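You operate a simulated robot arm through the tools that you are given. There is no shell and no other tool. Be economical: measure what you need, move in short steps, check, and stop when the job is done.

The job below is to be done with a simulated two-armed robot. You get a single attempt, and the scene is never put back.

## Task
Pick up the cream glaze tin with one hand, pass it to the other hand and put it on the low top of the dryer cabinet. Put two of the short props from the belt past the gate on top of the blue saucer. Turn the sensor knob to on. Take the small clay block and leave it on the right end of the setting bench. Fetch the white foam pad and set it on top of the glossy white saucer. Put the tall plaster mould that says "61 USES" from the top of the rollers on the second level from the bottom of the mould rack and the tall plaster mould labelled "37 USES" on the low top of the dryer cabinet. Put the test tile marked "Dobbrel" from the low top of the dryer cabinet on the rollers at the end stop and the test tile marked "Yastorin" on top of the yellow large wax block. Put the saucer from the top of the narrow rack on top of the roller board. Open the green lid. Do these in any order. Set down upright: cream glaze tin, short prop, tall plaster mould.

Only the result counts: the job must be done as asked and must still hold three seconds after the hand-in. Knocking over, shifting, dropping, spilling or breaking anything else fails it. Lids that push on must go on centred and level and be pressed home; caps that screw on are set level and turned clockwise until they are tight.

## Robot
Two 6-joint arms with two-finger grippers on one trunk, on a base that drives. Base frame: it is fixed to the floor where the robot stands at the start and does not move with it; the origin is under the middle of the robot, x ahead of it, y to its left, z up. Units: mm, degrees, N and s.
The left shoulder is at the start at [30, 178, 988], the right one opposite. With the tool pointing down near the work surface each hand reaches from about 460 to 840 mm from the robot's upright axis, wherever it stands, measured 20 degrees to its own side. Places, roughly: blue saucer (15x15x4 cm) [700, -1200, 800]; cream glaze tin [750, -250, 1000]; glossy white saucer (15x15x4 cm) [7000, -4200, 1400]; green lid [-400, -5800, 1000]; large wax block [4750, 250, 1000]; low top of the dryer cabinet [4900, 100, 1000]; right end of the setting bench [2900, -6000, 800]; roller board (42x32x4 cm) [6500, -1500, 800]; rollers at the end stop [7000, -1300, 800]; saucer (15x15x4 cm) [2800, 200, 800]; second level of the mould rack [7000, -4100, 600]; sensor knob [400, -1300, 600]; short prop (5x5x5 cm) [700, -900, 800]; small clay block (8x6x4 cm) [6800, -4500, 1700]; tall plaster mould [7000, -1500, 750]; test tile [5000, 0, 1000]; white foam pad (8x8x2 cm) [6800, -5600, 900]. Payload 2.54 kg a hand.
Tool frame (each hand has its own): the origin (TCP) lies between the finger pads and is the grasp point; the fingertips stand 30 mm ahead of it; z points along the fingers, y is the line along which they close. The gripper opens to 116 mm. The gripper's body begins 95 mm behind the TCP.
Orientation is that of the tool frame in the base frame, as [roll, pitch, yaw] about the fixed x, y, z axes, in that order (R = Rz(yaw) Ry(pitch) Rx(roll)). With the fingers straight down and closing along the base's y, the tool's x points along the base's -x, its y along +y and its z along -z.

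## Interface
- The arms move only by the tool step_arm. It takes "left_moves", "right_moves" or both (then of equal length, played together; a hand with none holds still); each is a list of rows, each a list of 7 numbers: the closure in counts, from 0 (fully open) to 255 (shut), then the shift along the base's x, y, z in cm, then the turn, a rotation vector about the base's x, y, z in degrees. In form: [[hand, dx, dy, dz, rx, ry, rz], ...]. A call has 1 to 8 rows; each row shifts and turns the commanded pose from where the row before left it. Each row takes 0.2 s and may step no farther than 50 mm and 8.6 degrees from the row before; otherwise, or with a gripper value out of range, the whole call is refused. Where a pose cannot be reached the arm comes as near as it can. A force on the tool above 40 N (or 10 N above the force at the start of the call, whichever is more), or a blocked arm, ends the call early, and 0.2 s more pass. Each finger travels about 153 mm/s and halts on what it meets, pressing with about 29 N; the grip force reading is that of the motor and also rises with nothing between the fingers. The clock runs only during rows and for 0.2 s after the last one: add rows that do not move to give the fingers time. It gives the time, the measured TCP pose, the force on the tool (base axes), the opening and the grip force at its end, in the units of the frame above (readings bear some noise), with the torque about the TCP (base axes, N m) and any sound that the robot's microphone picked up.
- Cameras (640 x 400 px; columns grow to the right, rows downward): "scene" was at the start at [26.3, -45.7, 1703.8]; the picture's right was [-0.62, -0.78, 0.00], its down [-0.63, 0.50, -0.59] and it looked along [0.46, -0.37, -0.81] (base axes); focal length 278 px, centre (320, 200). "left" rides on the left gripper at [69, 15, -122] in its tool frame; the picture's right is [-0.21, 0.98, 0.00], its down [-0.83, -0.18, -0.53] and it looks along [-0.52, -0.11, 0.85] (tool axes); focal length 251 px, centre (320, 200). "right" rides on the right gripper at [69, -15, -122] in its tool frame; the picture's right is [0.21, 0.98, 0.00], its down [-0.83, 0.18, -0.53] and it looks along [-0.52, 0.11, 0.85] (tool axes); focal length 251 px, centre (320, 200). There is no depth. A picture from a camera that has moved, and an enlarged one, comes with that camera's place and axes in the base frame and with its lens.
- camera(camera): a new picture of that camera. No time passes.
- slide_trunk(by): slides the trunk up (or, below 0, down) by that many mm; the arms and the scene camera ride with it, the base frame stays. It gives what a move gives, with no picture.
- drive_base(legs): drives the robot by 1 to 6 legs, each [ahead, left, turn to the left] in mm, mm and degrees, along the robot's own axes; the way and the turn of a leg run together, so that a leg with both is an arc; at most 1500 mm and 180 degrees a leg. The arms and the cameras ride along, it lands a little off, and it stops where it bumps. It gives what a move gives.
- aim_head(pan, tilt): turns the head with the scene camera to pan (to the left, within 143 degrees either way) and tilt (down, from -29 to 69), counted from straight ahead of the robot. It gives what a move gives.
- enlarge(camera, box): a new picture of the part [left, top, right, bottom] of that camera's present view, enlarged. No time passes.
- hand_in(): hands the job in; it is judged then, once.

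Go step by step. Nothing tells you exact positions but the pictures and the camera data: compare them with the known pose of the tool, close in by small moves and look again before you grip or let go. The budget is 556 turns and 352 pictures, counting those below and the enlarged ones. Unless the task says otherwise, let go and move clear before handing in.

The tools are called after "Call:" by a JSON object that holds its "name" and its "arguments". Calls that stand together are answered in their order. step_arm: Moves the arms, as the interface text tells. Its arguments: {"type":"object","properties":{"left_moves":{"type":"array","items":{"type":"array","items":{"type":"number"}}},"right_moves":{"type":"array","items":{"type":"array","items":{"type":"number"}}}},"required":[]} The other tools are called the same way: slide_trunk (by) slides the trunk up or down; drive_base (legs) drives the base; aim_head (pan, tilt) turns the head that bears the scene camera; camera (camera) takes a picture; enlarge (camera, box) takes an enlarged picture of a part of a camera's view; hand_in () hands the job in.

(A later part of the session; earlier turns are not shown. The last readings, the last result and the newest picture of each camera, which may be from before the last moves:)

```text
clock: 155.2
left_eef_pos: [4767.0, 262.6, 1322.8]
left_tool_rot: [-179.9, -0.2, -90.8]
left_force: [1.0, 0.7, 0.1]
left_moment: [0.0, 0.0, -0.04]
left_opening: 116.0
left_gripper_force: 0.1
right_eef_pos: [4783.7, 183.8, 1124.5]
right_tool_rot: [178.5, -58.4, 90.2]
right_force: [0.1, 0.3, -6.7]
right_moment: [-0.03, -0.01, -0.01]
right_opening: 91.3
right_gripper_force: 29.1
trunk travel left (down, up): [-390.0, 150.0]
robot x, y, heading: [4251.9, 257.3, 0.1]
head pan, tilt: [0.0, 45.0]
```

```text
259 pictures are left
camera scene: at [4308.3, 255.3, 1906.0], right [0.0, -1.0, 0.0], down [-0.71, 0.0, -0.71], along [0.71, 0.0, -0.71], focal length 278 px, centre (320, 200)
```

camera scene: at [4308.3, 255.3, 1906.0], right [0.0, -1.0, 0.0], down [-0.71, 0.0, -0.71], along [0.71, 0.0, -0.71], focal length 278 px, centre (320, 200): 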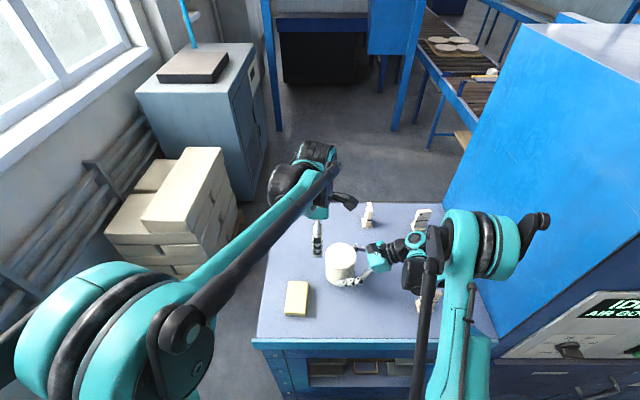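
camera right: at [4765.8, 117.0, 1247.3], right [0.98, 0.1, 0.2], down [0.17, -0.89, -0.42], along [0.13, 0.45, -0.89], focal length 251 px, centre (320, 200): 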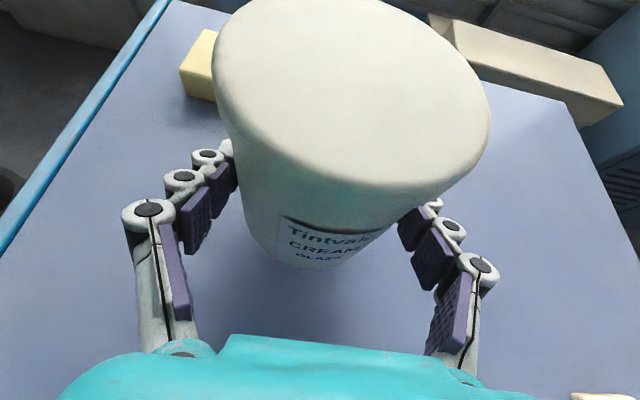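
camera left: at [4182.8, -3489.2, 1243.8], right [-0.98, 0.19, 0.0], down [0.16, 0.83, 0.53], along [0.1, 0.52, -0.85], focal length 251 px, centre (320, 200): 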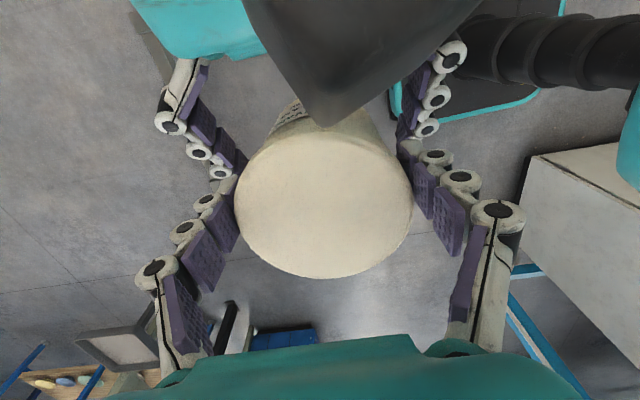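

Call:
{"name": "step_arm", "arguments": {"right_moves": [[255, 0, 0, -3, 0, 0, 0], [255, 0, 0, -2, 0, 0, 0], [255, 0, 0, 0, 0, 0, 0]]}}

Call:
{"name": "camera", "arguments": {"camera": "right"}}

Call:
{"name": "enlarge", "arguments": {"camera": "scene", "box": [260, 200, 460, 350]}}

```text
clock: 156.0
left_eef_pos: [4764.4, 261.5, 1323.0]
left_tool_rot: [-179.9, -0.2, -90.8]
left_force: [-0.1, -0.1, -0.3]
left_moment: [0.02, 0.02, -0.01]
left_opening: 115.9
left_gripper_force: 0.0
right_eef_pos: [4784.7, 184.3, 1075.8]
right_tool_rot: [178.3, -58.6, 90.4]
right_force: [3.5, 1.5, 20.7]
right_moment: [0.35, 0.32, -0.18]
right_opening: 90.5
right_gripper_force: 29.1
trunk travel left (down, up): [-390.0, 150.0]
robot x, y, heading: [4255.0, 258.2, 0.4]
head pan, tilt: [0.0, 45.0]
```

```text
258 pictures are left
camera right: at [4765.1, 116.1, 1197.4], right [0.98, 0.1, 0.2], down [0.17, -0.89, -0.42], along [0.14, 0.45, -0.88], focal length 251 px, centre (320, 200)
```

right: 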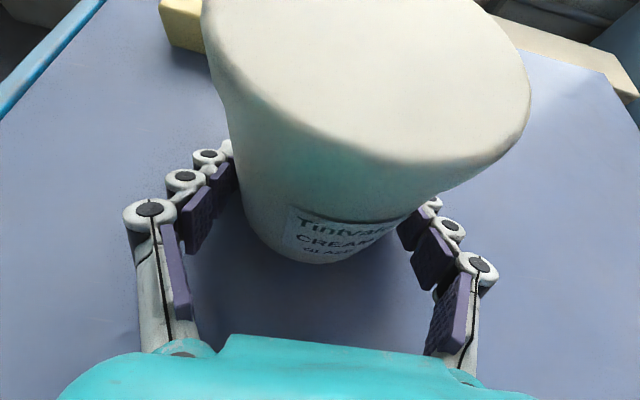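

```text
2.67 times, centred on (360, 275) of scene
camera zoom: at [4305.9, 255.3, 1906.3], right [0.0, -1.0, 0.0], down [-0.71, 0.0, -0.71], along [0.71, 0.0, -0.71], focal length 740 px, centre (213, 0)
```

zoom: 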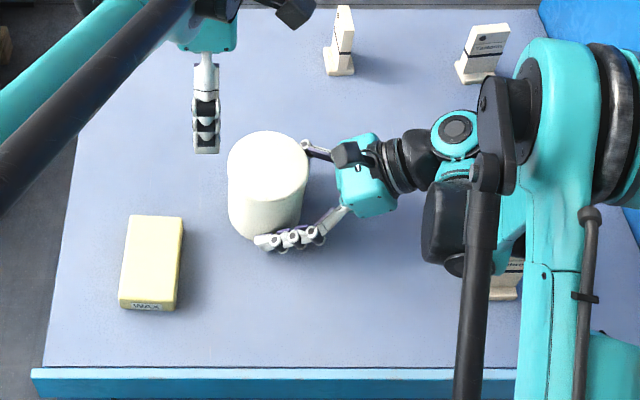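

Contact felt (≈27 N), tin is on the surface. Ease up slightly and open.

Call:
{"name": "step_arm", "arguments": {"right_moves": [[255, 0, 0, 0.2, 0, 0, 0], [255, 0, 0, 0, 0, 0, 0]]}}

Call:
{"name": "step_arm", "arguments": {"right_moves": [[120, 0, 0, 0, 0, 0, 0], [60, 0, 0, 0, 0, 0, 0], [0, 0, 0, 0, 0, 0, 0], [0, 0, 0, 0, 0, 0, 0]]}}

Call:
{"name": "camera", "arguments": {"camera": "right"}}

```text
clock: 156.6
left_eef_pos: [4767.0, 261.2, 1323.2]
left_tool_rot: [180.0, -0.2, -90.7]
left_force: [-1.2, -0.9, 0.4]
left_moment: [0.02, 0.05, -0.02]
left_opening: 115.9
left_gripper_force: 0.0
right_eef_pos: [4783.1, 183.5, 1075.7]
right_tool_rot: [178.4, -58.2, 90.2]
right_force: [-1.1, -0.8, -3.2]
right_moment: [0.09, 0.03, 0.05]
right_opening: 90.7
right_gripper_force: 28.9
trunk travel left (down, up): [-390.0, 150.0]
robot x, y, heading: [4256.9, 257.3, 0.0]
head pan, tilt: [0.0, 45.0]
```

```text
clock: 157.6
left_eef_pos: [4766.6, 262.7, 1322.4]
left_tool_rot: [-180.0, -0.2, -90.8]
left_force: [0.3, 0.0, -0.5]
left_moment: [0.01, -0.03, 0.0]
left_opening: 115.9
left_gripper_force: 0.1
right_eef_pos: [4785.4, 183.2, 1076.7]
right_tool_rot: [178.5, -58.5, 90.4]
right_force: [0.0, 0.0, 0.3]
right_moment: [0.02, -0.02, -0.03]
right_opening: 116.0
right_gripper_force: 0.0
trunk travel left (down, up): [-390.0, 150.0]
robot x, y, heading: [4257.2, 256.6, 0.4]
head pan, tilt: [0.0, 45.0]
```

```text
256 pictures are left
camera right: at [4766.1, 116.8, 1198.5], right [0.98, 0.1, 0.2], down [0.17, -0.89, -0.42], along [0.13, 0.45, -0.89], focal length 251 px, centre (320, 200)
```

right: 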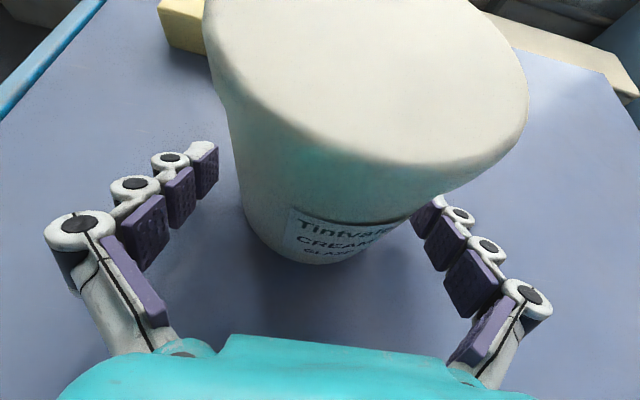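

Tin stands upright. Retreat the right hand along its axis.

Call:
{"name": "step_arm", "arguments": {"right_moves": [[0, 0, -2.5, 1.5, 0, 0, 0], [0, 0, -3, 2.5, 0, 0, 0], [0, 0, -3, 3, 0, 0, 0], [0, 0, -2, 4, 0, 0, 0], [0, 0, 0, 5, 0, 0, 0], [0, 0, 0, 5, 0, 0, 0]]}}

Call:
{"name": "camera", "arguments": {"camera": "scene"}}

Call:
{"name": "camera", "arguments": {"camera": "right"}}

```text
clock: 159.0
left_eef_pos: [4764.8, 260.8, 1323.2]
left_tool_rot: [-180.0, -0.2, -90.8]
left_force: [-0.1, 0.3, -0.2]
left_moment: [0.02, -0.03, -0.01]
left_opening: 116.1
left_gripper_force: 0.1
right_eef_pos: [4783.7, 81.1, 1287.7]
right_tool_rot: [178.4, -58.5, 90.5]
right_force: [-0.1, 0.8, 0.2]
right_moment: [0.0, 0.03, -0.02]
right_opening: 115.8
right_gripper_force: 0.0
trunk travel left (down, up): [-390.0, 150.0]
robot x, y, heading: [4257.4, 256.1, 0.1]
head pan, tilt: [0.0, 45.0]
```

```text
255 pictures are left
camera scene: at [4306.3, 255.6, 1906.1], right [0.0, -1.0, 0.0], down [-0.71, 0.0, -0.71], along [0.71, 0.0, -0.71], focal length 278 px, centre (320, 200)
```

scene: 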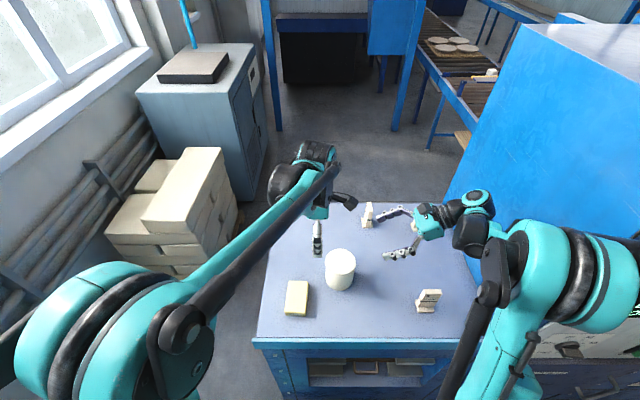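

```text
254 pictures are left
camera right: at [4764.5, 13.6, 1410.2], right [0.98, 0.1, 0.2], down [0.17, -0.89, -0.42], along [0.14, 0.45, -0.89], focal length 251 px, centre (320, 200)
```

right: 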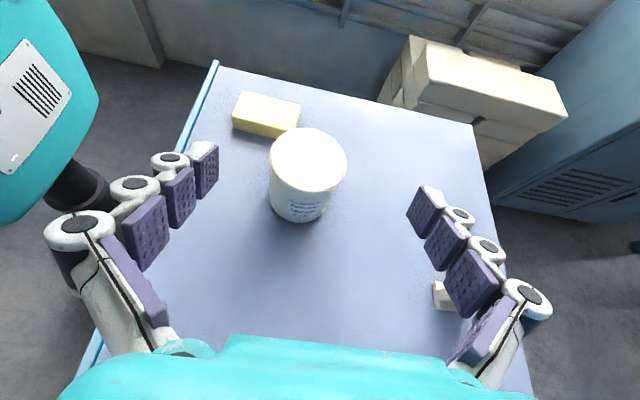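

Call:
{"name": "enlarge", "arguments": {"camera": "scene", "box": [350, 190, 450, 320]}}

Call:
{"name": "camera", "arguments": {"camera": "left"}}

```text
3.08 times, centred on (400, 255) of scene
camera zoom: at [4306.3, 255.6, 1906.1], right [0.0, -1.0, 0.0], down [-0.71, 0.0, -0.71], along [0.71, 0.0, -0.71], focal length 854 px, centre (74, 31)
```

zoom: 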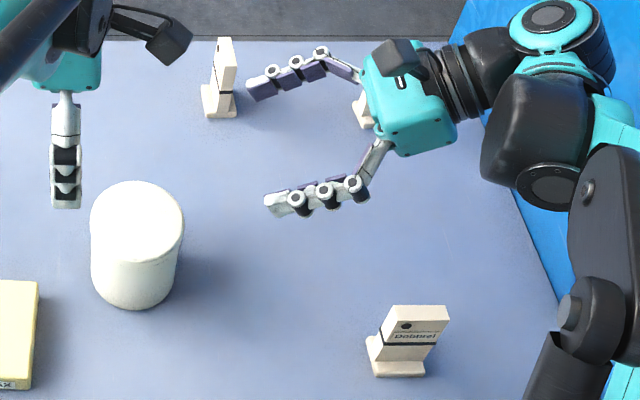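

```text
252 pictures are left
camera left: at [4748.7, 193.2, 1445.0], right [-0.97, 0.23, 0.0], down [0.19, 0.83, 0.53], along [0.12, 0.52, -0.85], focal length 251 px, centre (320, 200)
```

left: 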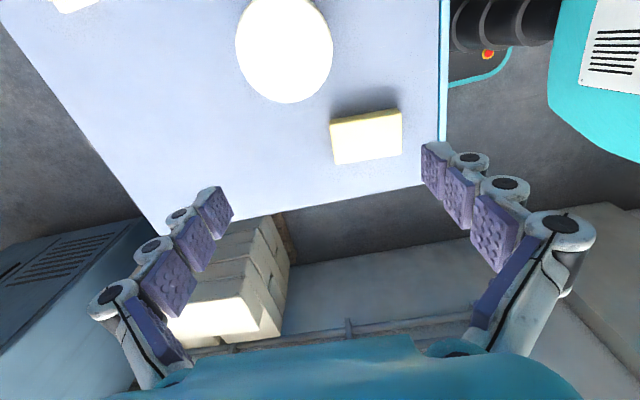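

I'll untilt the right hand to vertical, clear of the tiles, and read the labels.

Call:
{"name": "step_arm", "arguments": {"right_moves": [[0, -1, 0, 0, -8.4, 0, 0], [0, -1, 0, 0, -8.4, 0, 0], [0, -1, 0, 0, -8.4, 0, 0], [0, -1, 0, 0, -8.4, 0, 0], [0, -1, 0, 0, -8.4, 0, 0], [0, -1, -2, 0, -8.4, 0, 0], [0, -1, -2, 0, -8.1, 0, 0]]}}

Call:
{"name": "enlarge", "arguments": {"camera": "scene", "box": [340, 180, 500, 320]}}

Call:
{"name": "camera", "arguments": {"camera": "right"}}

```text
clock: 160.6
left_eef_pos: [4765.1, 262.3, 1323.0]
left_tool_rot: [-180.0, -0.2, -90.9]
left_force: [-0.5, 0.3, -0.8]
left_moment: [-0.02, 0.0, 0.0]
left_opening: 116.1
left_gripper_force: 0.1
right_eef_pos: [4713.6, 39.8, 1287.8]
right_tool_rot: [178.7, 0.2, 90.2]
right_force: [0.0, 0.9, -0.9]
right_moment: [-0.03, -0.02, -0.01]
right_opening: 115.7
right_gripper_force: 0.1
trunk travel left (down, up): [-390.0, 150.0]
robot x, y, heading: [4257.9, 253.5, 0.2]
head pan, tilt: [0.0, 45.0]
```

```text
2.86 times, centred on (420, 250) of scene
camera zoom: at [4306.6, 255.9, 1906.1], right [0.0, -1.0, 0.0], down [-0.71, 0.0, -0.71], along [0.71, 0.0, -0.71], focal length 793 px, centre (34, 57)
```

zoom: 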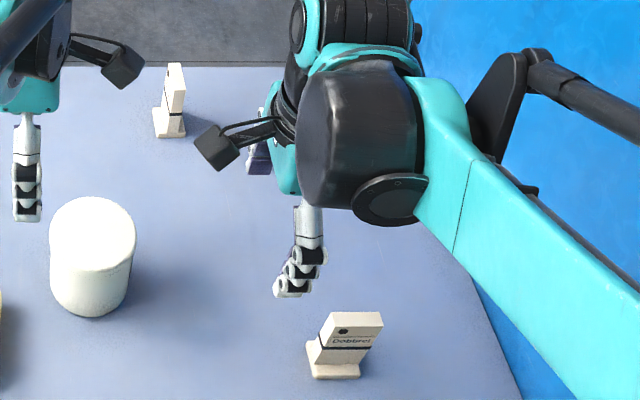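

```text
250 pictures are left
camera right: at [4695.8, 108.9, 1408.7], right [0.98, 0.22, 0.02], down [0.17, -0.82, 0.54], along [0.14, -0.52, -0.84], focal length 251 px, centre (320, 200)
```

right: 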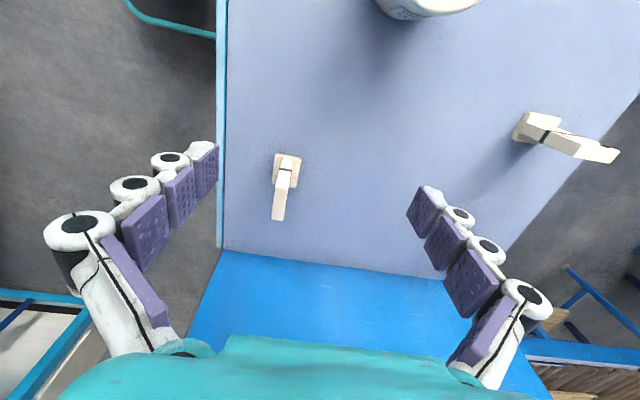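

Call:
{"name": "step_arm", "arguments": {"right_moves": [[0, -4, -3, 0, 0, 0, 0], [0, -4, -3, 0, 0, 0, 0], [0, -4, -3, 0, 0, 0, 0]]}}

Call:
{"name": "enlarge", "arguments": {"camera": "scene", "box": [350, 190, 450, 260]}}

Call:
{"name": "camera", "arguments": {"camera": "right"}}

```text
clock: 161.4
left_eef_pos: [4764.2, 262.1, 1322.2]
left_tool_rot: [-179.9, -0.2, -90.8]
left_force: [0.1, 0.6, 1.1]
left_moment: [0.02, -0.06, 0.0]
left_opening: 116.0
left_gripper_force: 0.1
right_eef_pos: [4591.1, -50.5, 1289.7]
right_tool_rot: [178.7, 0.1, 90.2]
right_force: [-0.4, 0.0, 1.3]
right_moment: [0.01, -0.07, -0.04]
right_opening: 115.9
right_gripper_force: 0.0
trunk travel left (down, up): [-390.0, 150.0]
robot x, y, heading: [4257.8, 257.7, 0.2]
head pan, tilt: [0.0, 45.0]
```

```text
5.71 times, centred on (400, 225) of scene
camera zoom: at [4305.5, 254.9, 1906.1], right [0.0, -1.0, 0.0], down [-0.71, 0.0, -0.71], along [0.71, 0.0, -0.71], focal length 1586 px, centre (-137, 57)
```

zoom: 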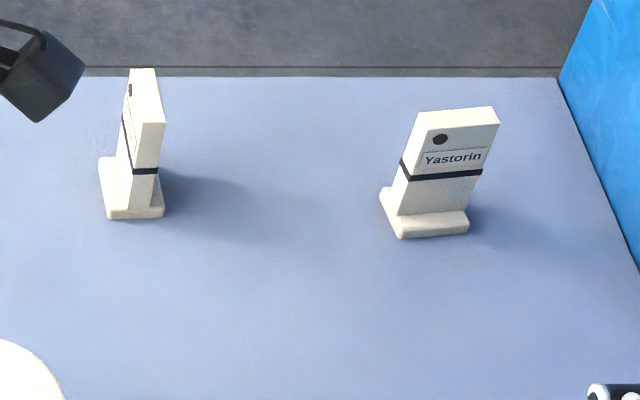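

```text
248 pictures are left
camera right: at [4573.1, 19.2, 1410.1], right [0.98, 0.22, 0.02], down [0.17, -0.82, 0.54], along [0.14, -0.52, -0.84], focal length 251 px, centre (320, 200)
```

right: 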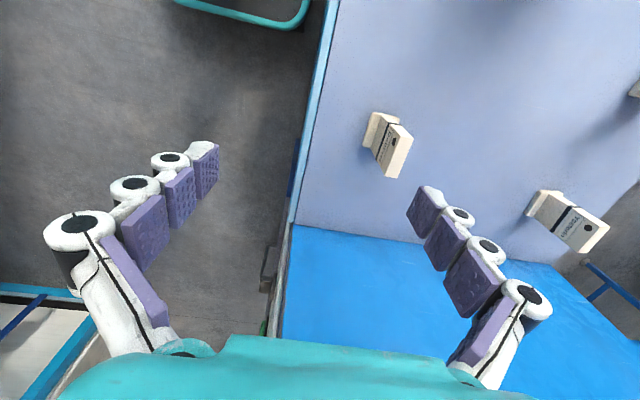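

Yastorin stands at about (4997, −133). I'll shift the base right ~110 mm and bring the right hand over it.

Call:
{"name": "drive_base", "arguments": {"legs": [[0, -105, 0]]}}

Call:
{"name": "step_arm", "arguments": {"right_moves": [[0, 4.5, 0.5, 0, 0, 0, 0], [0, 4.5, 0.5, 0, 0, 0, 0], [0, 4.5, 0.5, 0, 0, 0, 0], [0, 4.5, 0.5, 0, 0, 0, 0], [0, 4.5, 0.5, 0, 0, 0, 0], [0, 4.5, 0, 0, 0, 0, 0]]}}

Call:
{"name": "camera", "arguments": {"camera": "right"}}

Call:
{"name": "camera", "arguments": {"camera": "scene"}}

```text
clock: 162.6
left_eef_pos: [4765.1, 152.9, 1322.2]
left_tool_rot: [-180.0, -0.1, -90.9]
left_force: [0.6, -0.5, 1.1]
left_moment: [-0.01, 0.01, 0.03]
left_opening: 115.8
left_gripper_force: 0.1
right_eef_pos: [4592.8, -158.3, 1288.6]
right_tool_rot: [178.7, 0.1, 89.9]
right_force: [0.9, 0.6, 0.9]
right_moment: [0.02, 0.03, -0.01]
right_opening: 116.1
right_gripper_force: 0.0
trunk travel left (down, up): [-390.0, 150.0]
robot x, y, heading: [4259.1, 147.4, 0.1]
head pan, tilt: [0.0, 45.0]
```

```text
clock: 164.0
left_eef_pos: [4770.0, 152.7, 1321.5]
left_tool_rot: [179.8, -0.2, -91.0]
left_force: [0.7, 0.0, 0.1]
left_moment: [0.03, 0.04, 0.02]
left_opening: 116.4
left_gripper_force: 0.0
right_eef_pos: [4868.0, -132.5, 1289.9]
right_tool_rot: [178.9, 0.0, 89.9]
right_force: [0.0, -0.3, 0.7]
right_moment: [-0.03, 0.04, 0.0]
right_opening: 115.9
right_gripper_force: 0.0
trunk travel left (down, up): [-390.0, 150.0]
robot x, y, heading: [4258.3, 150.5, 0.1]
head pan, tilt: [0.0, 45.0]
```

```text
247 pictures are left
camera right: at [4849.4, -63.7, 1410.8], right [0.98, 0.21, 0.02], down [0.17, -0.83, 0.54], along [0.13, -0.52, -0.84], focal length 251 px, centre (320, 200)
```

right: 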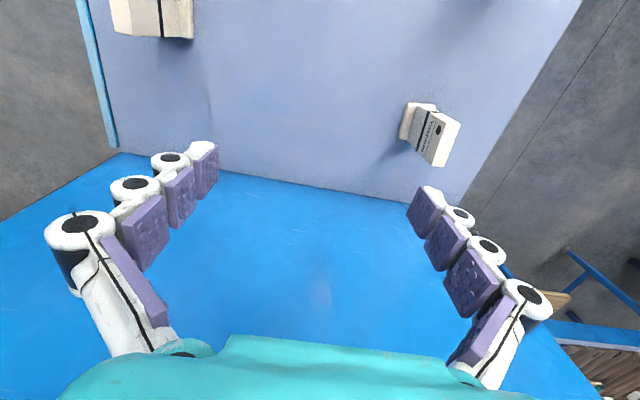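

```text
246 pictures are left
camera scene: at [4311.7, 147.7, 1905.9], right [0.0, -1.0, 0.0], down [-0.71, 0.0, -0.71], along [0.71, 0.0, -0.71], focal length 278 px, centre (320, 200)
```

scene: 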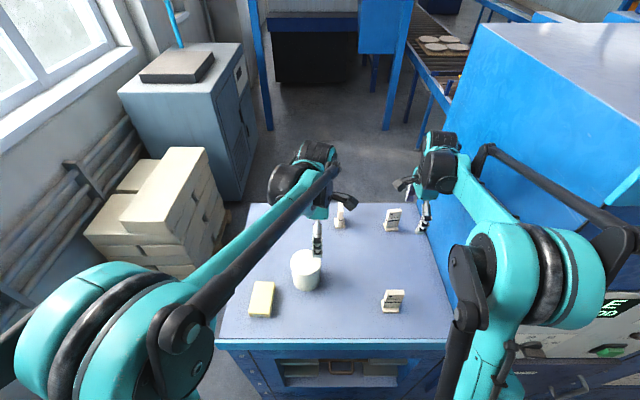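

Call:
{"name": "step_arm", "arguments": {"right_moves": [[0, 4.6, 0.2, 0, 0, 0, 0], [0, 4.5, 0.2, -1, 0, 0, 0], [0, 4.5, 0.2, -3, 0, 0, 0], [0, 0, 0, 0, 0, 0, 0]]}}

Call:
{"name": "camera", "arguments": {"camera": "right"}}

```text
refused: row 3 steps farther than a row can; nothing moved
```

```text
245 pictures are left
camera right: at [4849.4, -63.7, 1410.8], right [0.98, 0.21, 0.02], down [0.17, -0.83, 0.54], along [0.13, -0.52, -0.84], focal length 251 px, centre (320, 200)
```

right: 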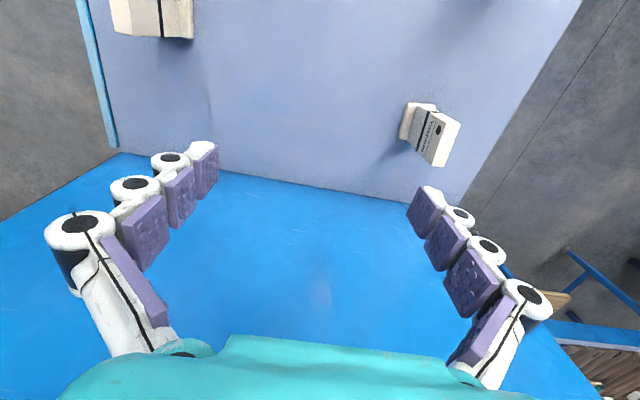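

Call:
{"name": "step_arm", "arguments": {"right_moves": [[0, 4.6, 0.2, 0, 0, 0, 0], [0, 4.5, 0.2, 0, 0, 0, 0], [0, 4.5, 0.2, 0, 0, 0, 0], [0, 0, 0, -4, 0, 0, 0], [0, 0, 0, 0, 0, 0, 0]]}}

Call:
{"name": "camera", "arguments": {"camera": "right"}}

```text
clock: 165.2
left_eef_pos: [4765.9, 153.9, 1322.4]
left_tool_rot: [179.9, -0.2, -91.0]
left_force: [0.4, 0.0, -0.3]
left_moment: [-0.01, -0.01, 0.01]
left_opening: 115.9
left_gripper_force: 0.1
right_eef_pos: [5002.3, -126.9, 1246.0]
right_tool_rot: [178.7, 0.1, 90.1]
right_force: [-0.4, -0.2, -0.3]
right_moment: [-0.02, 0.01, 0.01]
right_opening: 115.9
right_gripper_force: 0.1
trunk travel left (down, up): [-390.0, 150.0]
robot x, y, heading: [4255.0, 148.8, 0.0]
head pan, tilt: [0.0, 45.0]
```

```text
244 pictures are left
camera right: at [4984.9, -56.8, 1367.9], right [0.98, 0.21, 0.02], down [0.17, -0.83, 0.54], along [0.13, -0.52, -0.84], focal length 251 px, centre (320, 200)
```

right: 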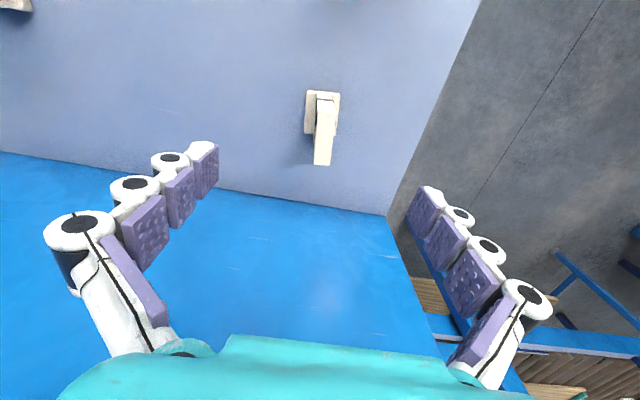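

Call:
{"name": "step_arm", "arguments": {"right_moves": [[0, 0.2, 0, -4, 0, 0, 0], [0, 0, 0, -4, 0, 0, 0], [0, 0, 0, 0, 0, 0, 0]]}}

Call:
{"name": "camera", "arguments": {"camera": "right"}}

```text
clock: 166.0
left_eef_pos: [4765.8, 152.6, 1322.2]
left_tool_rot: [180.0, -0.2, -91.0]
left_force: [-0.2, 0.7, 0.3]
left_moment: [0.03, 0.0, -0.01]
left_opening: 116.0
left_gripper_force: 0.1
right_eef_pos: [5000.4, -125.6, 1167.8]
right_tool_rot: [178.6, 0.0, 90.0]
right_force: [-0.9, -0.5, 0.1]
right_moment: [0.02, 0.01, 0.0]
right_opening: 116.2
right_gripper_force: 0.1
trunk travel left (down, up): [-390.0, 150.0]
robot x, y, heading: [4257.1, 150.0, 0.1]
head pan, tilt: [0.0, 45.0]
```

```text
243 pictures are left
camera right: at [4983.2, -56.3, 1288.9], right [0.98, 0.21, 0.02], down [0.17, -0.83, 0.54], along [0.13, -0.52, -0.84], focal length 251 px, centre (320, 200)
```

right: 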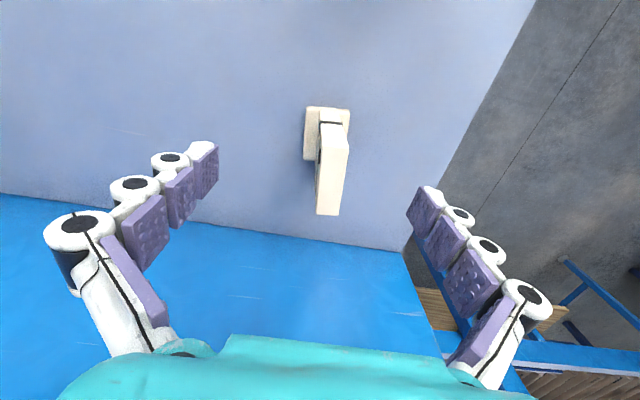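

Call:
{"name": "step_arm", "arguments": {"right_moves": [[0, 0.8, -0.4, 0, 0, 0, 0], [0, 0, 0, -3, 0, 0, 0], [0, 0, 0, 0, 0, 0, 0]]}}

Call:
{"name": "camera", "arguments": {"camera": "right"}}

```text
clock: 166.8
left_eef_pos: [4765.4, 152.8, 1322.3]
left_tool_rot: [179.9, -0.2, -91.0]
left_force: [-0.5, 0.0, 0.3]
left_moment: [0.02, 0.0, 0.03]
left_opening: 115.9
left_gripper_force: 0.0
right_eef_pos: [5009.1, -129.5, 1139.6]
right_tool_rot: [178.7, 0.1, 90.0]
right_force: [0.5, 0.1, 0.1]
right_moment: [-0.04, -0.02, -0.02]
right_opening: 115.6
right_gripper_force: 0.1
trunk travel left (down, up): [-390.0, 150.0]
robot x, y, heading: [4254.9, 150.0, 0.3]
head pan, tilt: [0.0, 45.0]
```

```text
242 pictures are left
camera right: at [4991.0, -60.1, 1261.0], right [0.98, 0.21, 0.02], down [0.17, -0.83, 0.54], along [0.13, -0.52, -0.84], focal length 251 px, centre (320, 200)
```

right: 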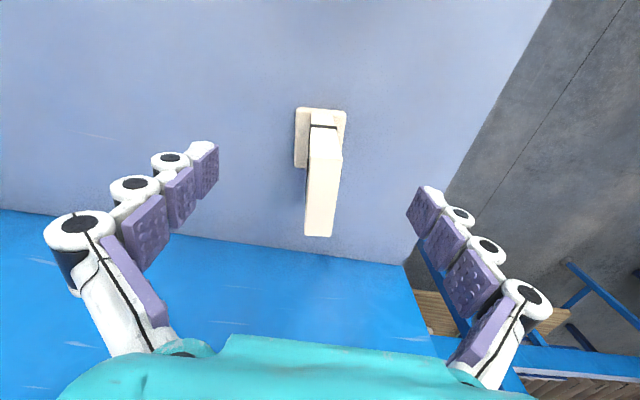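

Call:
{"name": "step_arm", "arguments": {"right_moves": [[150, 0.2, 0, 0, 0, 0, 0], [255, 0, 0, 0, 0, 0, 0], [255, 0, 0, 0, 0, 0, 0], [255, 0, 0, 0, 0, 0, 0]]}}

Call:
{"name": "step_arm", "arguments": {"right_moves": [[255, 0, 0, 3, 0, 0, 0], [255, 0, 0, 5, 0, 0, 0], [255, 0, 0, 5, 0, 0, 0], [255, 0, 0, 3, 0, 0, 0]]}}

Call:
{"name": "camera", "arguments": {"camera": "right"}}

```text
clock: 167.8
left_eef_pos: [4766.0, 153.0, 1322.2]
left_tool_rot: [180.0, -0.1, -91.0]
left_force: [-0.4, -0.4, 1.3]
left_moment: [0.0, -0.02, 0.03]
left_opening: 116.0
left_gripper_force: 0.1
right_eef_pos: [5010.3, -130.2, 1138.5]
right_tool_rot: [178.7, 0.0, 90.0]
right_force: [-0.8, 0.9, 0.9]
right_moment: [0.02, 0.09, -0.01]
right_opening: 15.4
right_gripper_force: 28.6
trunk travel left (down, up): [-390.0, 150.0]
robot x, y, heading: [4254.6, 149.8, 0.0]
head pan, tilt: [0.0, 45.0]
```

```text
clock: 168.8
left_eef_pos: [4767.0, 154.1, 1323.3]
left_tool_rot: [-180.0, -0.1, -91.0]
left_force: [0.6, 1.1, 0.5]
left_moment: [-0.01, 0.01, -0.02]
left_opening: 115.9
left_gripper_force: 0.0
right_eef_pos: [5010.3, -128.5, 1295.8]
right_tool_rot: [178.7, 0.0, 90.1]
right_force: [0.5, -0.4, -0.9]
right_moment: [0.03, 0.02, 0.01]
right_opening: 15.3
right_gripper_force: 28.4
trunk travel left (down, up): [-390.0, 150.0]
robot x, y, heading: [4257.7, 148.7, -0.2]
head pan, tilt: [0.0, 45.0]
```

```text
241 pictures are left
camera right: at [4991.7, -58.3, 1418.7], right [0.98, 0.21, 0.02], down [0.17, -0.83, 0.54], along [0.13, -0.52, -0.84], focal length 251 px, centre (320, 200)
```

right: 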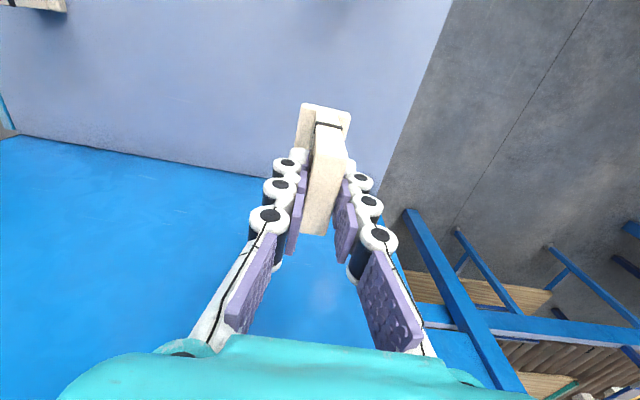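

Yastorin is held. Move the left hand aside, shift the base left, and rotate the tile for placing on the wax block.

Call:
{"name": "step_arm", "arguments": {"left_moves": [[0, -2, 4, 0, 0, 0, 0], [0, -2, 4, 0, 0, 0, 0], [0, -2, 4, 0, 0, 0, 0], [0, -2, 4, 0, 0, 0, 0], [0, -2, 4, 0, 0, 0, 0], [0, -2, 2, 0, 0, 0, 0], [0, -2, 0, 0, 0, 0, 0], [0, 0, 0, 0, 0, 0, 0]], "right_moves": [[255, -2, 0, 0, 0, 0, 8.5], [255, -2, 0, 0, 0, 0, 8.5], [255, -2, 0, 0, 0, 0, 8.5], [255, -2, 0, 0, 0, 0, 8.5], [255, -2, 0, 0, 0, 0, 8.5], [255, -2, 0, 0, 0, 0, 8.5], [255, -2, 0, 0, 0, 0, 8.5], [255, -2, 0, 0, 0, 0, 8.5]]}}

Call:
{"name": "drive_base", "arguments": {"legs": [[-60, 180, 0]]}}

Call:
{"name": "step_arm", "arguments": {"right_moves": [[255, -3, 0, 0, 0, 0, 8.5], [255, -3, 0, 0, 0, 0, 8.5], [255, -3, 2, 0, 0, 0, 5], [255, -3, 3, 0, 0, 0, 0], [255, 0, 4, 0, 0, 0, 0], [255, 0, 4, 0, 0, 0, 0], [255, 0, 4, 0, 0, 0, 0], [255, 0, 0, 0, 0, 0, 0]]}}

Call:
{"name": "camera", "arguments": {"camera": "right"}}

Call:
{"name": "camera", "arguments": {"camera": "scene"}}

```text
clock: 170.6
left_eef_pos: [4625.9, 376.0, 1322.6]
left_tool_rot: [180.0, -0.2, -91.1]
left_force: [-1.0, 0.1, -0.3]
left_moment: [-0.01, 0.01, -0.03]
left_opening: 116.0
left_gripper_force: 0.1
right_eef_pos: [4848.9, -131.6, 1298.2]
right_tool_rot: [178.6, 0.2, 158.2]
right_force: [-0.5, -0.3, -0.9]
right_moment: [-0.04, 0.01, -0.04]
right_opening: 15.3
right_gripper_force: 28.4
trunk travel left (down, up): [-390.0, 150.0]
robot x, y, heading: [4256.2, 149.0, 0.2]
head pan, tilt: [0.0, 45.0]
```

```text
clock: 172.2
left_eef_pos: [4568.5, 557.7, 1323.1]
left_tool_rot: [180.0, -0.2, -91.1]
left_force: [0.2, 0.7, 0.1]
left_moment: [-0.03, -0.01, 0.01]
left_opening: 115.9
left_gripper_force: 0.0
right_eef_pos: [4791.6, 50.6, 1298.7]
right_tool_rot: [178.7, 0.1, 158.0]
right_force: [-0.3, 0.2, -1.2]
right_moment: [0.01, -0.02, -0.03]
right_opening: 15.3
right_gripper_force: 29.2
trunk travel left (down, up): [-390.0, 150.0]
robot x, y, heading: [4199.0, 329.7, 0.3]
head pan, tilt: [0.0, 45.0]
```

```text
clock: 174.0
left_eef_pos: [4568.7, 557.5, 1323.4]
left_tool_rot: [-179.9, -0.2, -91.0]
left_force: [0.5, 0.3, 0.2]
left_moment: [0.01, 0.02, -0.01]
left_opening: 116.0
left_gripper_force: 0.0
right_eef_pos: [4673.1, 218.1, 1302.3]
right_tool_rot: [178.7, 0.0, -179.8]
right_force: [1.0, -0.7, -1.1]
right_moment: [0.04, 0.02, -0.02]
right_opening: 15.4
right_gripper_force: 29.1
trunk travel left (down, up): [-390.0, 150.0]
robot x, y, heading: [4197.5, 329.7, -0.4]
head pan, tilt: [0.0, 45.0]
```

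```text
240 pictures are left
camera right: at [4604.6, 201.4, 1423.0], right [-0.21, 0.98, 0.02], down [0.83, 0.17, 0.54], along [0.52, 0.13, -0.84], focal length 251 px, centre (320, 200)
```

right: 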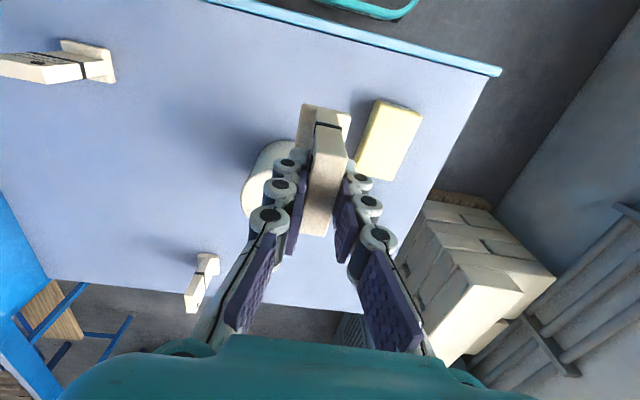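

```text
239 pictures are left
camera scene: at [4249.9, 329.6, 1906.1], right [0.0, -1.0, 0.0], down [-0.71, 0.0, -0.71], along [0.71, 0.0, -0.71], focal length 278 px, centre (320, 200)
```

scene: 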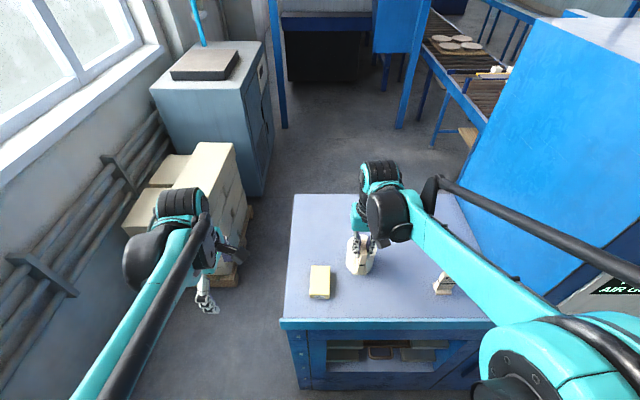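

Call:
{"name": "step_arm", "arguments": {"right_moves": [[255, 0.5, 3.5, 0, 0, 0, 0], [255, 0.6, 3.5, 0, 0, 0, 0], [255, 0.6, 3.5, 0, 0, 0, 0], [255, 0, 0, -4, 0, 0, 0], [255, 0, 0, 0, 0, 0, 0]]}}

Call:
{"name": "camera", "arguments": {"camera": "right"}}

Call:
{"name": "enlarge", "arguments": {"camera": "scene", "box": [270, 200, 400, 330]}}

```text
clock: 175.2
left_eef_pos: [4566.8, 557.9, 1322.8]
left_tool_rot: [179.9, -0.1, -91.0]
left_force: [0.4, 0.4, -0.3]
left_moment: [0.03, -0.01, 0.02]
left_opening: 116.2
left_gripper_force: 0.1
right_eef_pos: [4689.5, 327.5, 1260.7]
right_tool_rot: [178.7, 0.1, -180.0]
right_force: [-0.2, 0.4, -1.7]
right_moment: [-0.02, -0.02, 0.04]
right_opening: 15.1
right_gripper_force: 28.9
trunk travel left (down, up): [-390.0, 150.0]
robot x, y, heading: [4200.0, 331.9, 0.4]
head pan, tilt: [0.0, 45.0]
```

```text
238 pictures are left
camera right: at [4619.9, 309.8, 1381.7], right [-0.21, 0.98, 0.02], down [0.83, 0.17, 0.54], along [0.52, 0.13, -0.84], focal length 251 px, centre (320, 200)
```

right: 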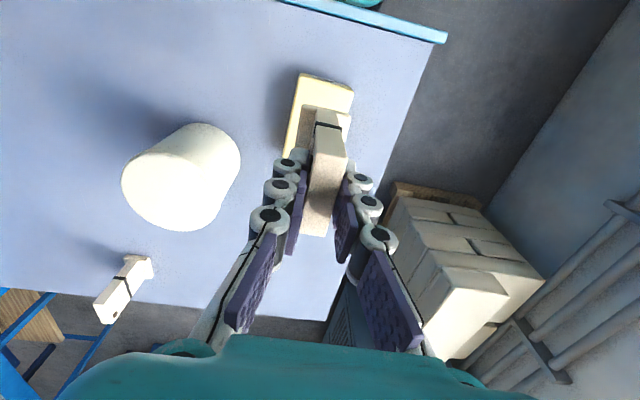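

```text
3.08 times, centred on (335, 265) of scene
camera zoom: at [4248.4, 330.6, 1906.1], right [0.0, -1.0, 0.0], down [-0.71, 0.0, -0.71], along [0.71, 0.0, -0.71], focal length 854 px, centre (274, 0)
```

zoom: 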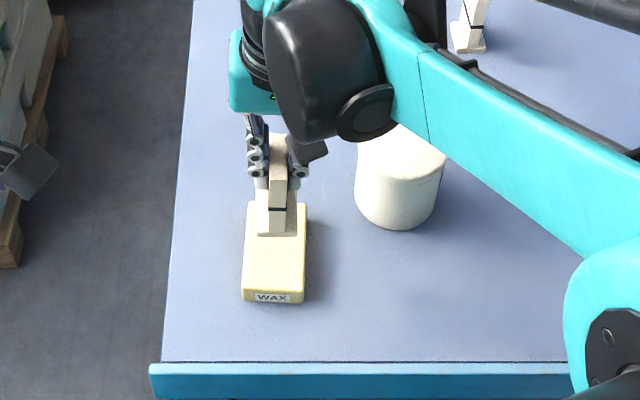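

Call:
{"name": "step_arm", "arguments": {"right_moves": [[255, 0, -0.1, -3.5, 0, 0, 0], [255, 0, 0, -3, 0, 0, 0], [255, 0, 0, 0, 0, 0, 0]]}}

Call:
{"name": "camera", "arguments": {"camera": "right"}}

Call:
{"name": "enlarge", "arguments": {"camera": "scene", "box": [290, 220, 360, 310]}}

```text
clock: 176.0
left_eef_pos: [4566.8, 557.1, 1323.5]
left_tool_rot: [-180.0, -0.1, -91.0]
left_force: [-0.4, -0.2, 0.6]
left_moment: [0.02, 0.02, 0.0]
left_opening: 116.2
left_gripper_force: 0.0
right_eef_pos: [4689.2, 322.8, 1194.2]
right_tool_rot: [178.7, 0.1, 180.0]
right_force: [-0.7, 0.3, -1.0]
right_moment: [0.0, 0.01, 0.01]
right_opening: 15.3
right_gripper_force: 29.1
trunk travel left (down, up): [-390.0, 150.0]
robot x, y, heading: [4195.6, 330.4, -0.1]
head pan, tilt: [0.0, 45.0]
```

```text
236 pictures are left
camera right: at [4619.6, 305.7, 1315.4], right [-0.21, 0.98, 0.02], down [0.83, 0.17, 0.54], along [0.52, 0.13, -0.84], focal length 251 px, centre (320, 200)
```

right: 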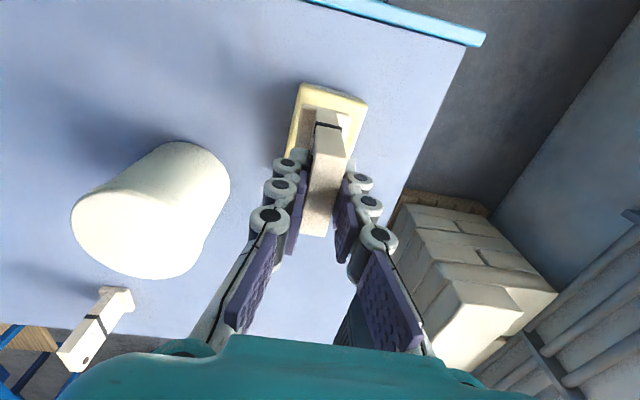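

```text
4.44 times, centred on (325, 265) of scene
camera zoom: at [4248.9, 330.7, 1906.1], right [0.0, -1.0, 0.0], down [-0.71, 0.0, -0.71], along [0.71, 0.0, -0.71], focal length 1234 px, centre (298, -89)
```

zoom: 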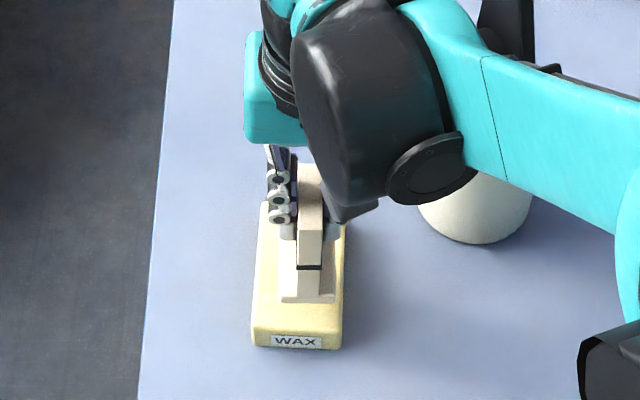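

Call:
{"name": "step_arm", "arguments": {"right_moves": [[255, 1.6, 0.4, 0, 0, 0, 0], [255, 0, 0, -0.8, 0, 0, 0], [255, 0, 0, -0.6, 0, 0, 0], [255, 0, 0, 0, 0, 0, 0]]}}

Call:
{"name": "step_arm", "arguments": {"right_moves": [[255, 0, 0, -0.4, 0, 0, 0], [255, 0, 0, 0, 0, 0, 0]]}}

```text
clock: 177.0
left_eef_pos: [4567.9, 557.0, 1323.7]
left_tool_rot: [-180.0, -0.2, -91.0]
left_force: [0.2, 0.6, 0.2]
left_moment: [0.01, 0.01, 0.01]
left_opening: 116.1
left_gripper_force: 0.0
right_eef_pos: [4704.8, 327.9, 1179.2]
right_tool_rot: [178.7, 0.0, 180.0]
right_force: [-0.1, 0.5, -1.1]
right_moment: [0.01, 0.02, -0.03]
right_opening: 15.2
right_gripper_force: 29.1
trunk travel left (down, up): [-390.0, 150.0]
robot x, y, heading: [4197.4, 328.8, -0.2]
head pan, tilt: [0.0, 45.0]
```

```text
clock: 177.6
left_eef_pos: [4568.0, 558.9, 1323.4]
left_tool_rot: [-179.9, -0.2, -91.0]
left_force: [0.4, -0.4, -0.3]
left_moment: [0.02, -0.01, 0.0]
left_opening: 116.0
left_gripper_force: 0.1
right_eef_pos: [4703.5, 329.2, 1175.0]
right_tool_rot: [178.7, 0.1, -180.0]
right_force: [0.3, 0.2, -0.7]
right_moment: [-0.01, -0.02, 0.01]
right_opening: 15.0
right_gripper_force: 29.4
trunk travel left (down, up): [-390.0, 150.0]
robot x, y, heading: [4201.9, 332.4, 0.1]
head pan, tilt: [0.0, 45.0]
```

Call:
{"name": "step_arm", "arguments": {"right_moves": [[255, 0, 0, -0.4, 0, 0, 0], [255, 0, 0, 0, 0, 0, 0]]}}

Call:
{"name": "enlarge", "arguments": {"camera": "scene", "box": [290, 220, 360, 310]}}

```text
clock: 178.2
left_eef_pos: [4568.0, 558.0, 1323.9]
left_tool_rot: [180.0, -0.1, -91.0]
left_force: [-0.7, 0.4, 0.1]
left_moment: [-0.01, -0.04, -0.02]
left_opening: 115.9
left_gripper_force: 0.0
right_eef_pos: [4704.8, 329.1, 1171.9]
right_tool_rot: [178.7, 0.2, -180.0]
right_force: [-0.3, -0.2, -0.8]
right_moment: [-0.01, -0.02, -0.02]
right_opening: 15.1
right_gripper_force: 28.9
trunk travel left (down, up): [-390.0, 150.0]
robot x, y, heading: [4197.7, 330.5, 0.2]
head pan, tilt: [0.0, 45.0]
```

```text
4.44 times, centred on (325, 265) of scene
camera zoom: at [4249.1, 330.7, 1906.1], right [0.0, -1.0, 0.0], down [-0.71, 0.0, -0.71], along [0.71, 0.0, -0.71], focal length 1234 px, centre (298, -89)
```

zoom: 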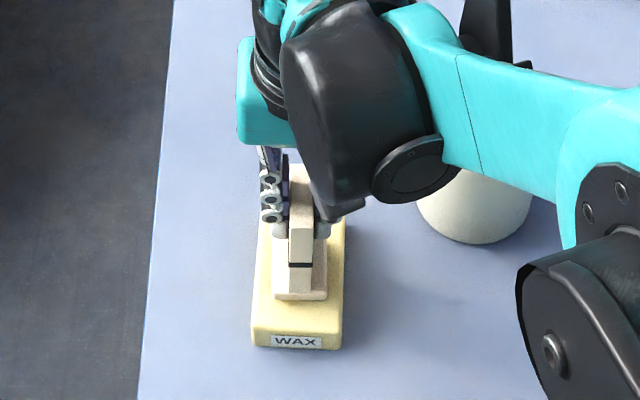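

Well centred; continue down in small steps until contact.

Call:
{"name": "step_arm", "arguments": {"right_moves": [[255, 0, 0, -0.3, 0, 0, 0], [255, 0, 0, -0.3, 0, 0, 0]]}}

Call:
{"name": "step_arm", "arguments": {"right_moves": [[255, 0, 0, -0.3, 0, 0, 0], [255, 0, 0, -0.3, 0, 0, 0]]}}

Call:
{"name": "step_arm", "arguments": {"right_moves": [[255, 0, 0, -0.3, 0, 0, 0], [255, 0, 0, -0.3, 0, 0, 0]]}}

```text
clock: 178.8
left_eef_pos: [4566.7, 559.2, 1323.9]
left_tool_rot: [-180.0, -0.3, -91.1]
left_force: [-0.2, 0.7, -0.8]
left_moment: [-0.03, 0.0, 0.02]
left_opening: 116.3
left_gripper_force: 0.1
right_eef_pos: [4703.6, 328.4, 1167.5]
right_tool_rot: [178.7, 0.1, 180.0]
right_force: [3.3, 2.6, 25.4]
right_moment: [-0.05, -0.09, 0.01]
right_opening: 15.8
right_gripper_force: 29.4
trunk travel left (down, up): [-390.0, 150.0]
robot x, y, heading: [4200.4, 333.3, 0.1]
head pan, tilt: [0.0, 45.0]
```

```text
clock: 179.4
left_eef_pos: [4565.6, 558.3, 1323.2]
left_tool_rot: [-179.9, -0.3, -90.9]
left_force: [-0.2, 0.1, 0.4]
left_moment: [0.0, -0.03, 0.01]
left_opening: 116.2
left_gripper_force: 0.0
right_eef_pos: [4702.3, 328.3, 1161.4]
right_tool_rot: [178.7, 0.1, 180.0]
right_force: [0.6, 0.9, 26.5]
right_moment: [-0.24, 0.07, 0.0]
right_opening: 15.5
right_gripper_force: 29.0
trunk travel left (down, up): [-390.0, 150.0]
robot x, y, heading: [4196.6, 331.9, -0.0]
head pan, tilt: [0.0, 45.0]
```

```text
clock: 180.0
left_eef_pos: [4565.7, 559.2, 1323.4]
left_tool_rot: [-179.9, -0.2, -91.1]
left_force: [-1.0, 0.4, -0.5]
left_moment: [0.04, 0.0, 0.02]
left_opening: 116.0
left_gripper_force: 0.1
right_eef_pos: [4702.4, 329.6, 1154.6]
right_tool_rot: [178.8, 0.1, 180.0]
right_force: [-2.5, 2.2, 25.9]
right_moment: [-0.23, 0.03, 0.03]
right_opening: 15.3
right_gripper_force: 28.8
trunk travel left (down, up): [-390.0, 150.0]
robot x, y, heading: [4195.4, 329.7, 0.3]
head pan, tilt: [0.0, 45.0]
```

Contact made; release and rise.

Call:
{"name": "step_arm", "arguments": {"right_moves": [[255, 0, 0, 0.2, 0, 0, 0], [200, 0, 0, 0, 0, 0, 0], [150, 0, 0, 0, 0, 0, 0], [150, 0, 0, 0, 0, 0, 0], [150, 0, 0, 4, 0, 0, 0], [150, 0, 0, 5, 0, 0, 0], [100, 0, 0, 4, 0, 0, 0]]}}

Call:
{"name": "camera", "arguments": {"camera": "right"}}

Call:
{"name": "enlarge", "arguments": {"camera": "scene", "box": [280, 200, 480, 330]}}

```text
clock: 181.6
left_eef_pos: [4567.1, 557.5, 1323.8]
left_tool_rot: [-180.0, -0.2, -91.0]
left_force: [-0.1, 0.1, -0.4]
left_moment: [-0.01, -0.03, -0.02]
left_opening: 116.2
left_gripper_force: 0.0
right_eef_pos: [4706.0, 330.1, 1287.1]
right_tool_rot: [178.6, 0.1, -180.0]
right_force: [-0.7, -0.6, -0.5]
right_moment: [0.02, 0.01, 0.01]
right_opening: 70.8
right_gripper_force: 0.0
trunk travel left (down, up): [-390.0, 150.0]
robot x, y, heading: [4199.1, 335.7, 0.3]
head pan, tilt: [0.0, 45.0]
```

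```text
233 pictures are left
camera right: at [4635.7, 312.8, 1407.7], right [-0.21, 0.98, 0.02], down [0.83, 0.17, 0.54], along [0.52, 0.13, -0.84], focal length 251 px, centre (320, 200)
```

right: 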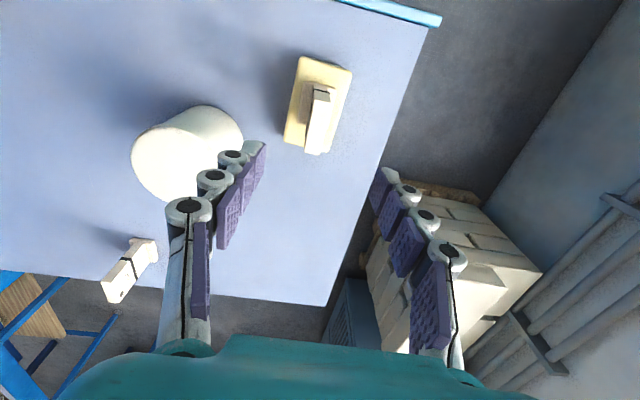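

```text
3.08 times, centred on (380, 265) of scene
camera zoom: at [4248.6, 330.6, 1906.1], right [0.0, -1.0, 0.0], down [-0.71, 0.0, -0.71], along [0.71, 0.0, -0.71], focal length 854 px, centre (135, 0)
```

zoom: 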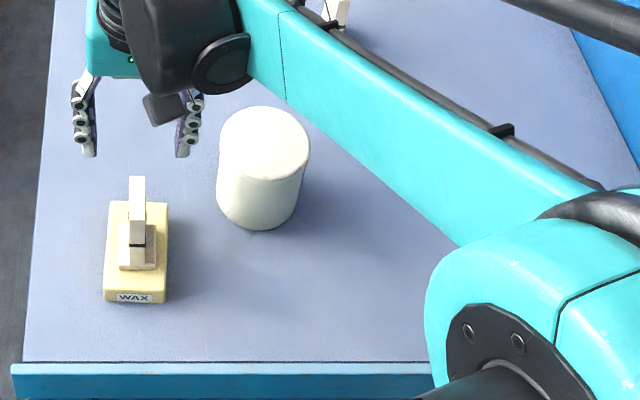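

Yastorin sits well on the wax. Now Dobbrel: drive right and position the right hand over it.

Call:
{"name": "drive_base", "arguments": {"legs": [[0, -270, 0]]}}

Call:
{"name": "step_arm", "arguments": {"right_moves": [[0, -0.5, -4.5, 0, 0, 0, 0], [0, -0.5, -4.5, 0, 0, 0, 0], [0, -0.5, -4.5, 0, 0, 0, 0]]}}

Call:
{"name": "camera", "arguments": {"camera": "right"}}

Call:
{"name": "enlarge", "arguments": {"camera": "scene", "box": [280, 200, 480, 330]}}

```text
clock: 183.5
left_eef_pos: [4568.5, 291.8, 1322.1]
left_tool_rot: [180.0, -0.2, -91.0]
left_force: [-0.4, -0.5, 0.0]
left_moment: [0.03, 0.01, -0.03]
left_opening: 115.9
left_gripper_force: 0.1
right_eef_pos: [4705.8, 65.7, 1285.0]
right_tool_rot: [178.7, 0.1, -179.9]
right_force: [0.0, -0.1, -0.6]
right_moment: [0.03, -0.02, 0.01]
right_opening: 70.3
right_gripper_force: 0.0
trunk travel left (down, up): [-390.0, 150.0]
robot x, y, heading: [4200.1, 69.0, -0.2]
head pan, tilt: [0.0, 45.0]
```

```text
clock: 184.3
left_eef_pos: [4567.2, 293.2, 1323.2]
left_tool_rot: [-180.0, -0.2, -91.0]
left_force: [0.0, 0.0, -0.1]
left_moment: [0.02, -0.03, 0.0]
left_opening: 115.8
left_gripper_force: 0.1
right_eef_pos: [4691.3, -71.8, 1284.6]
right_tool_rot: [178.7, 0.0, -180.0]
right_force: [0.6, 0.1, 0.0]
right_moment: [0.03, -0.02, 0.02]
right_opening: 116.2
right_gripper_force: 0.0
trunk travel left (down, up): [-390.0, 150.0]
robot x, y, heading: [4198.9, 62.9, -0.1]
head pan, tilt: [0.0, 45.0]
```

```text
231 pictures are left
camera right: at [4622.7, -89.7, 1406.1], right [-0.21, 0.98, 0.02], down [0.83, 0.17, 0.54], along [0.52, 0.13, -0.84], focal length 251 px, centre (320, 200)
```

right: 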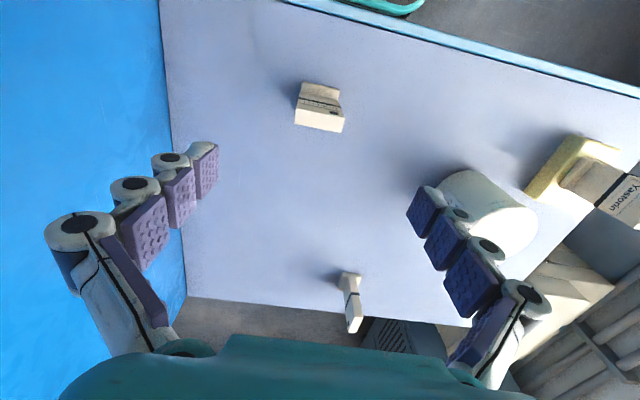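

```text
3.08 times, centred on (380, 265) of scene
camera zoom: at [4248.9, 63.8, 1906.1], right [0.0, -1.0, 0.0], down [-0.71, 0.0, -0.71], along [0.71, 0.0, -0.71], focal length 854 px, centre (135, 0)
```

zoom: 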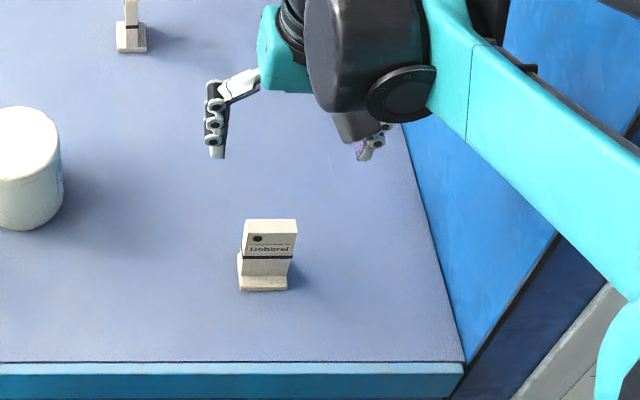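

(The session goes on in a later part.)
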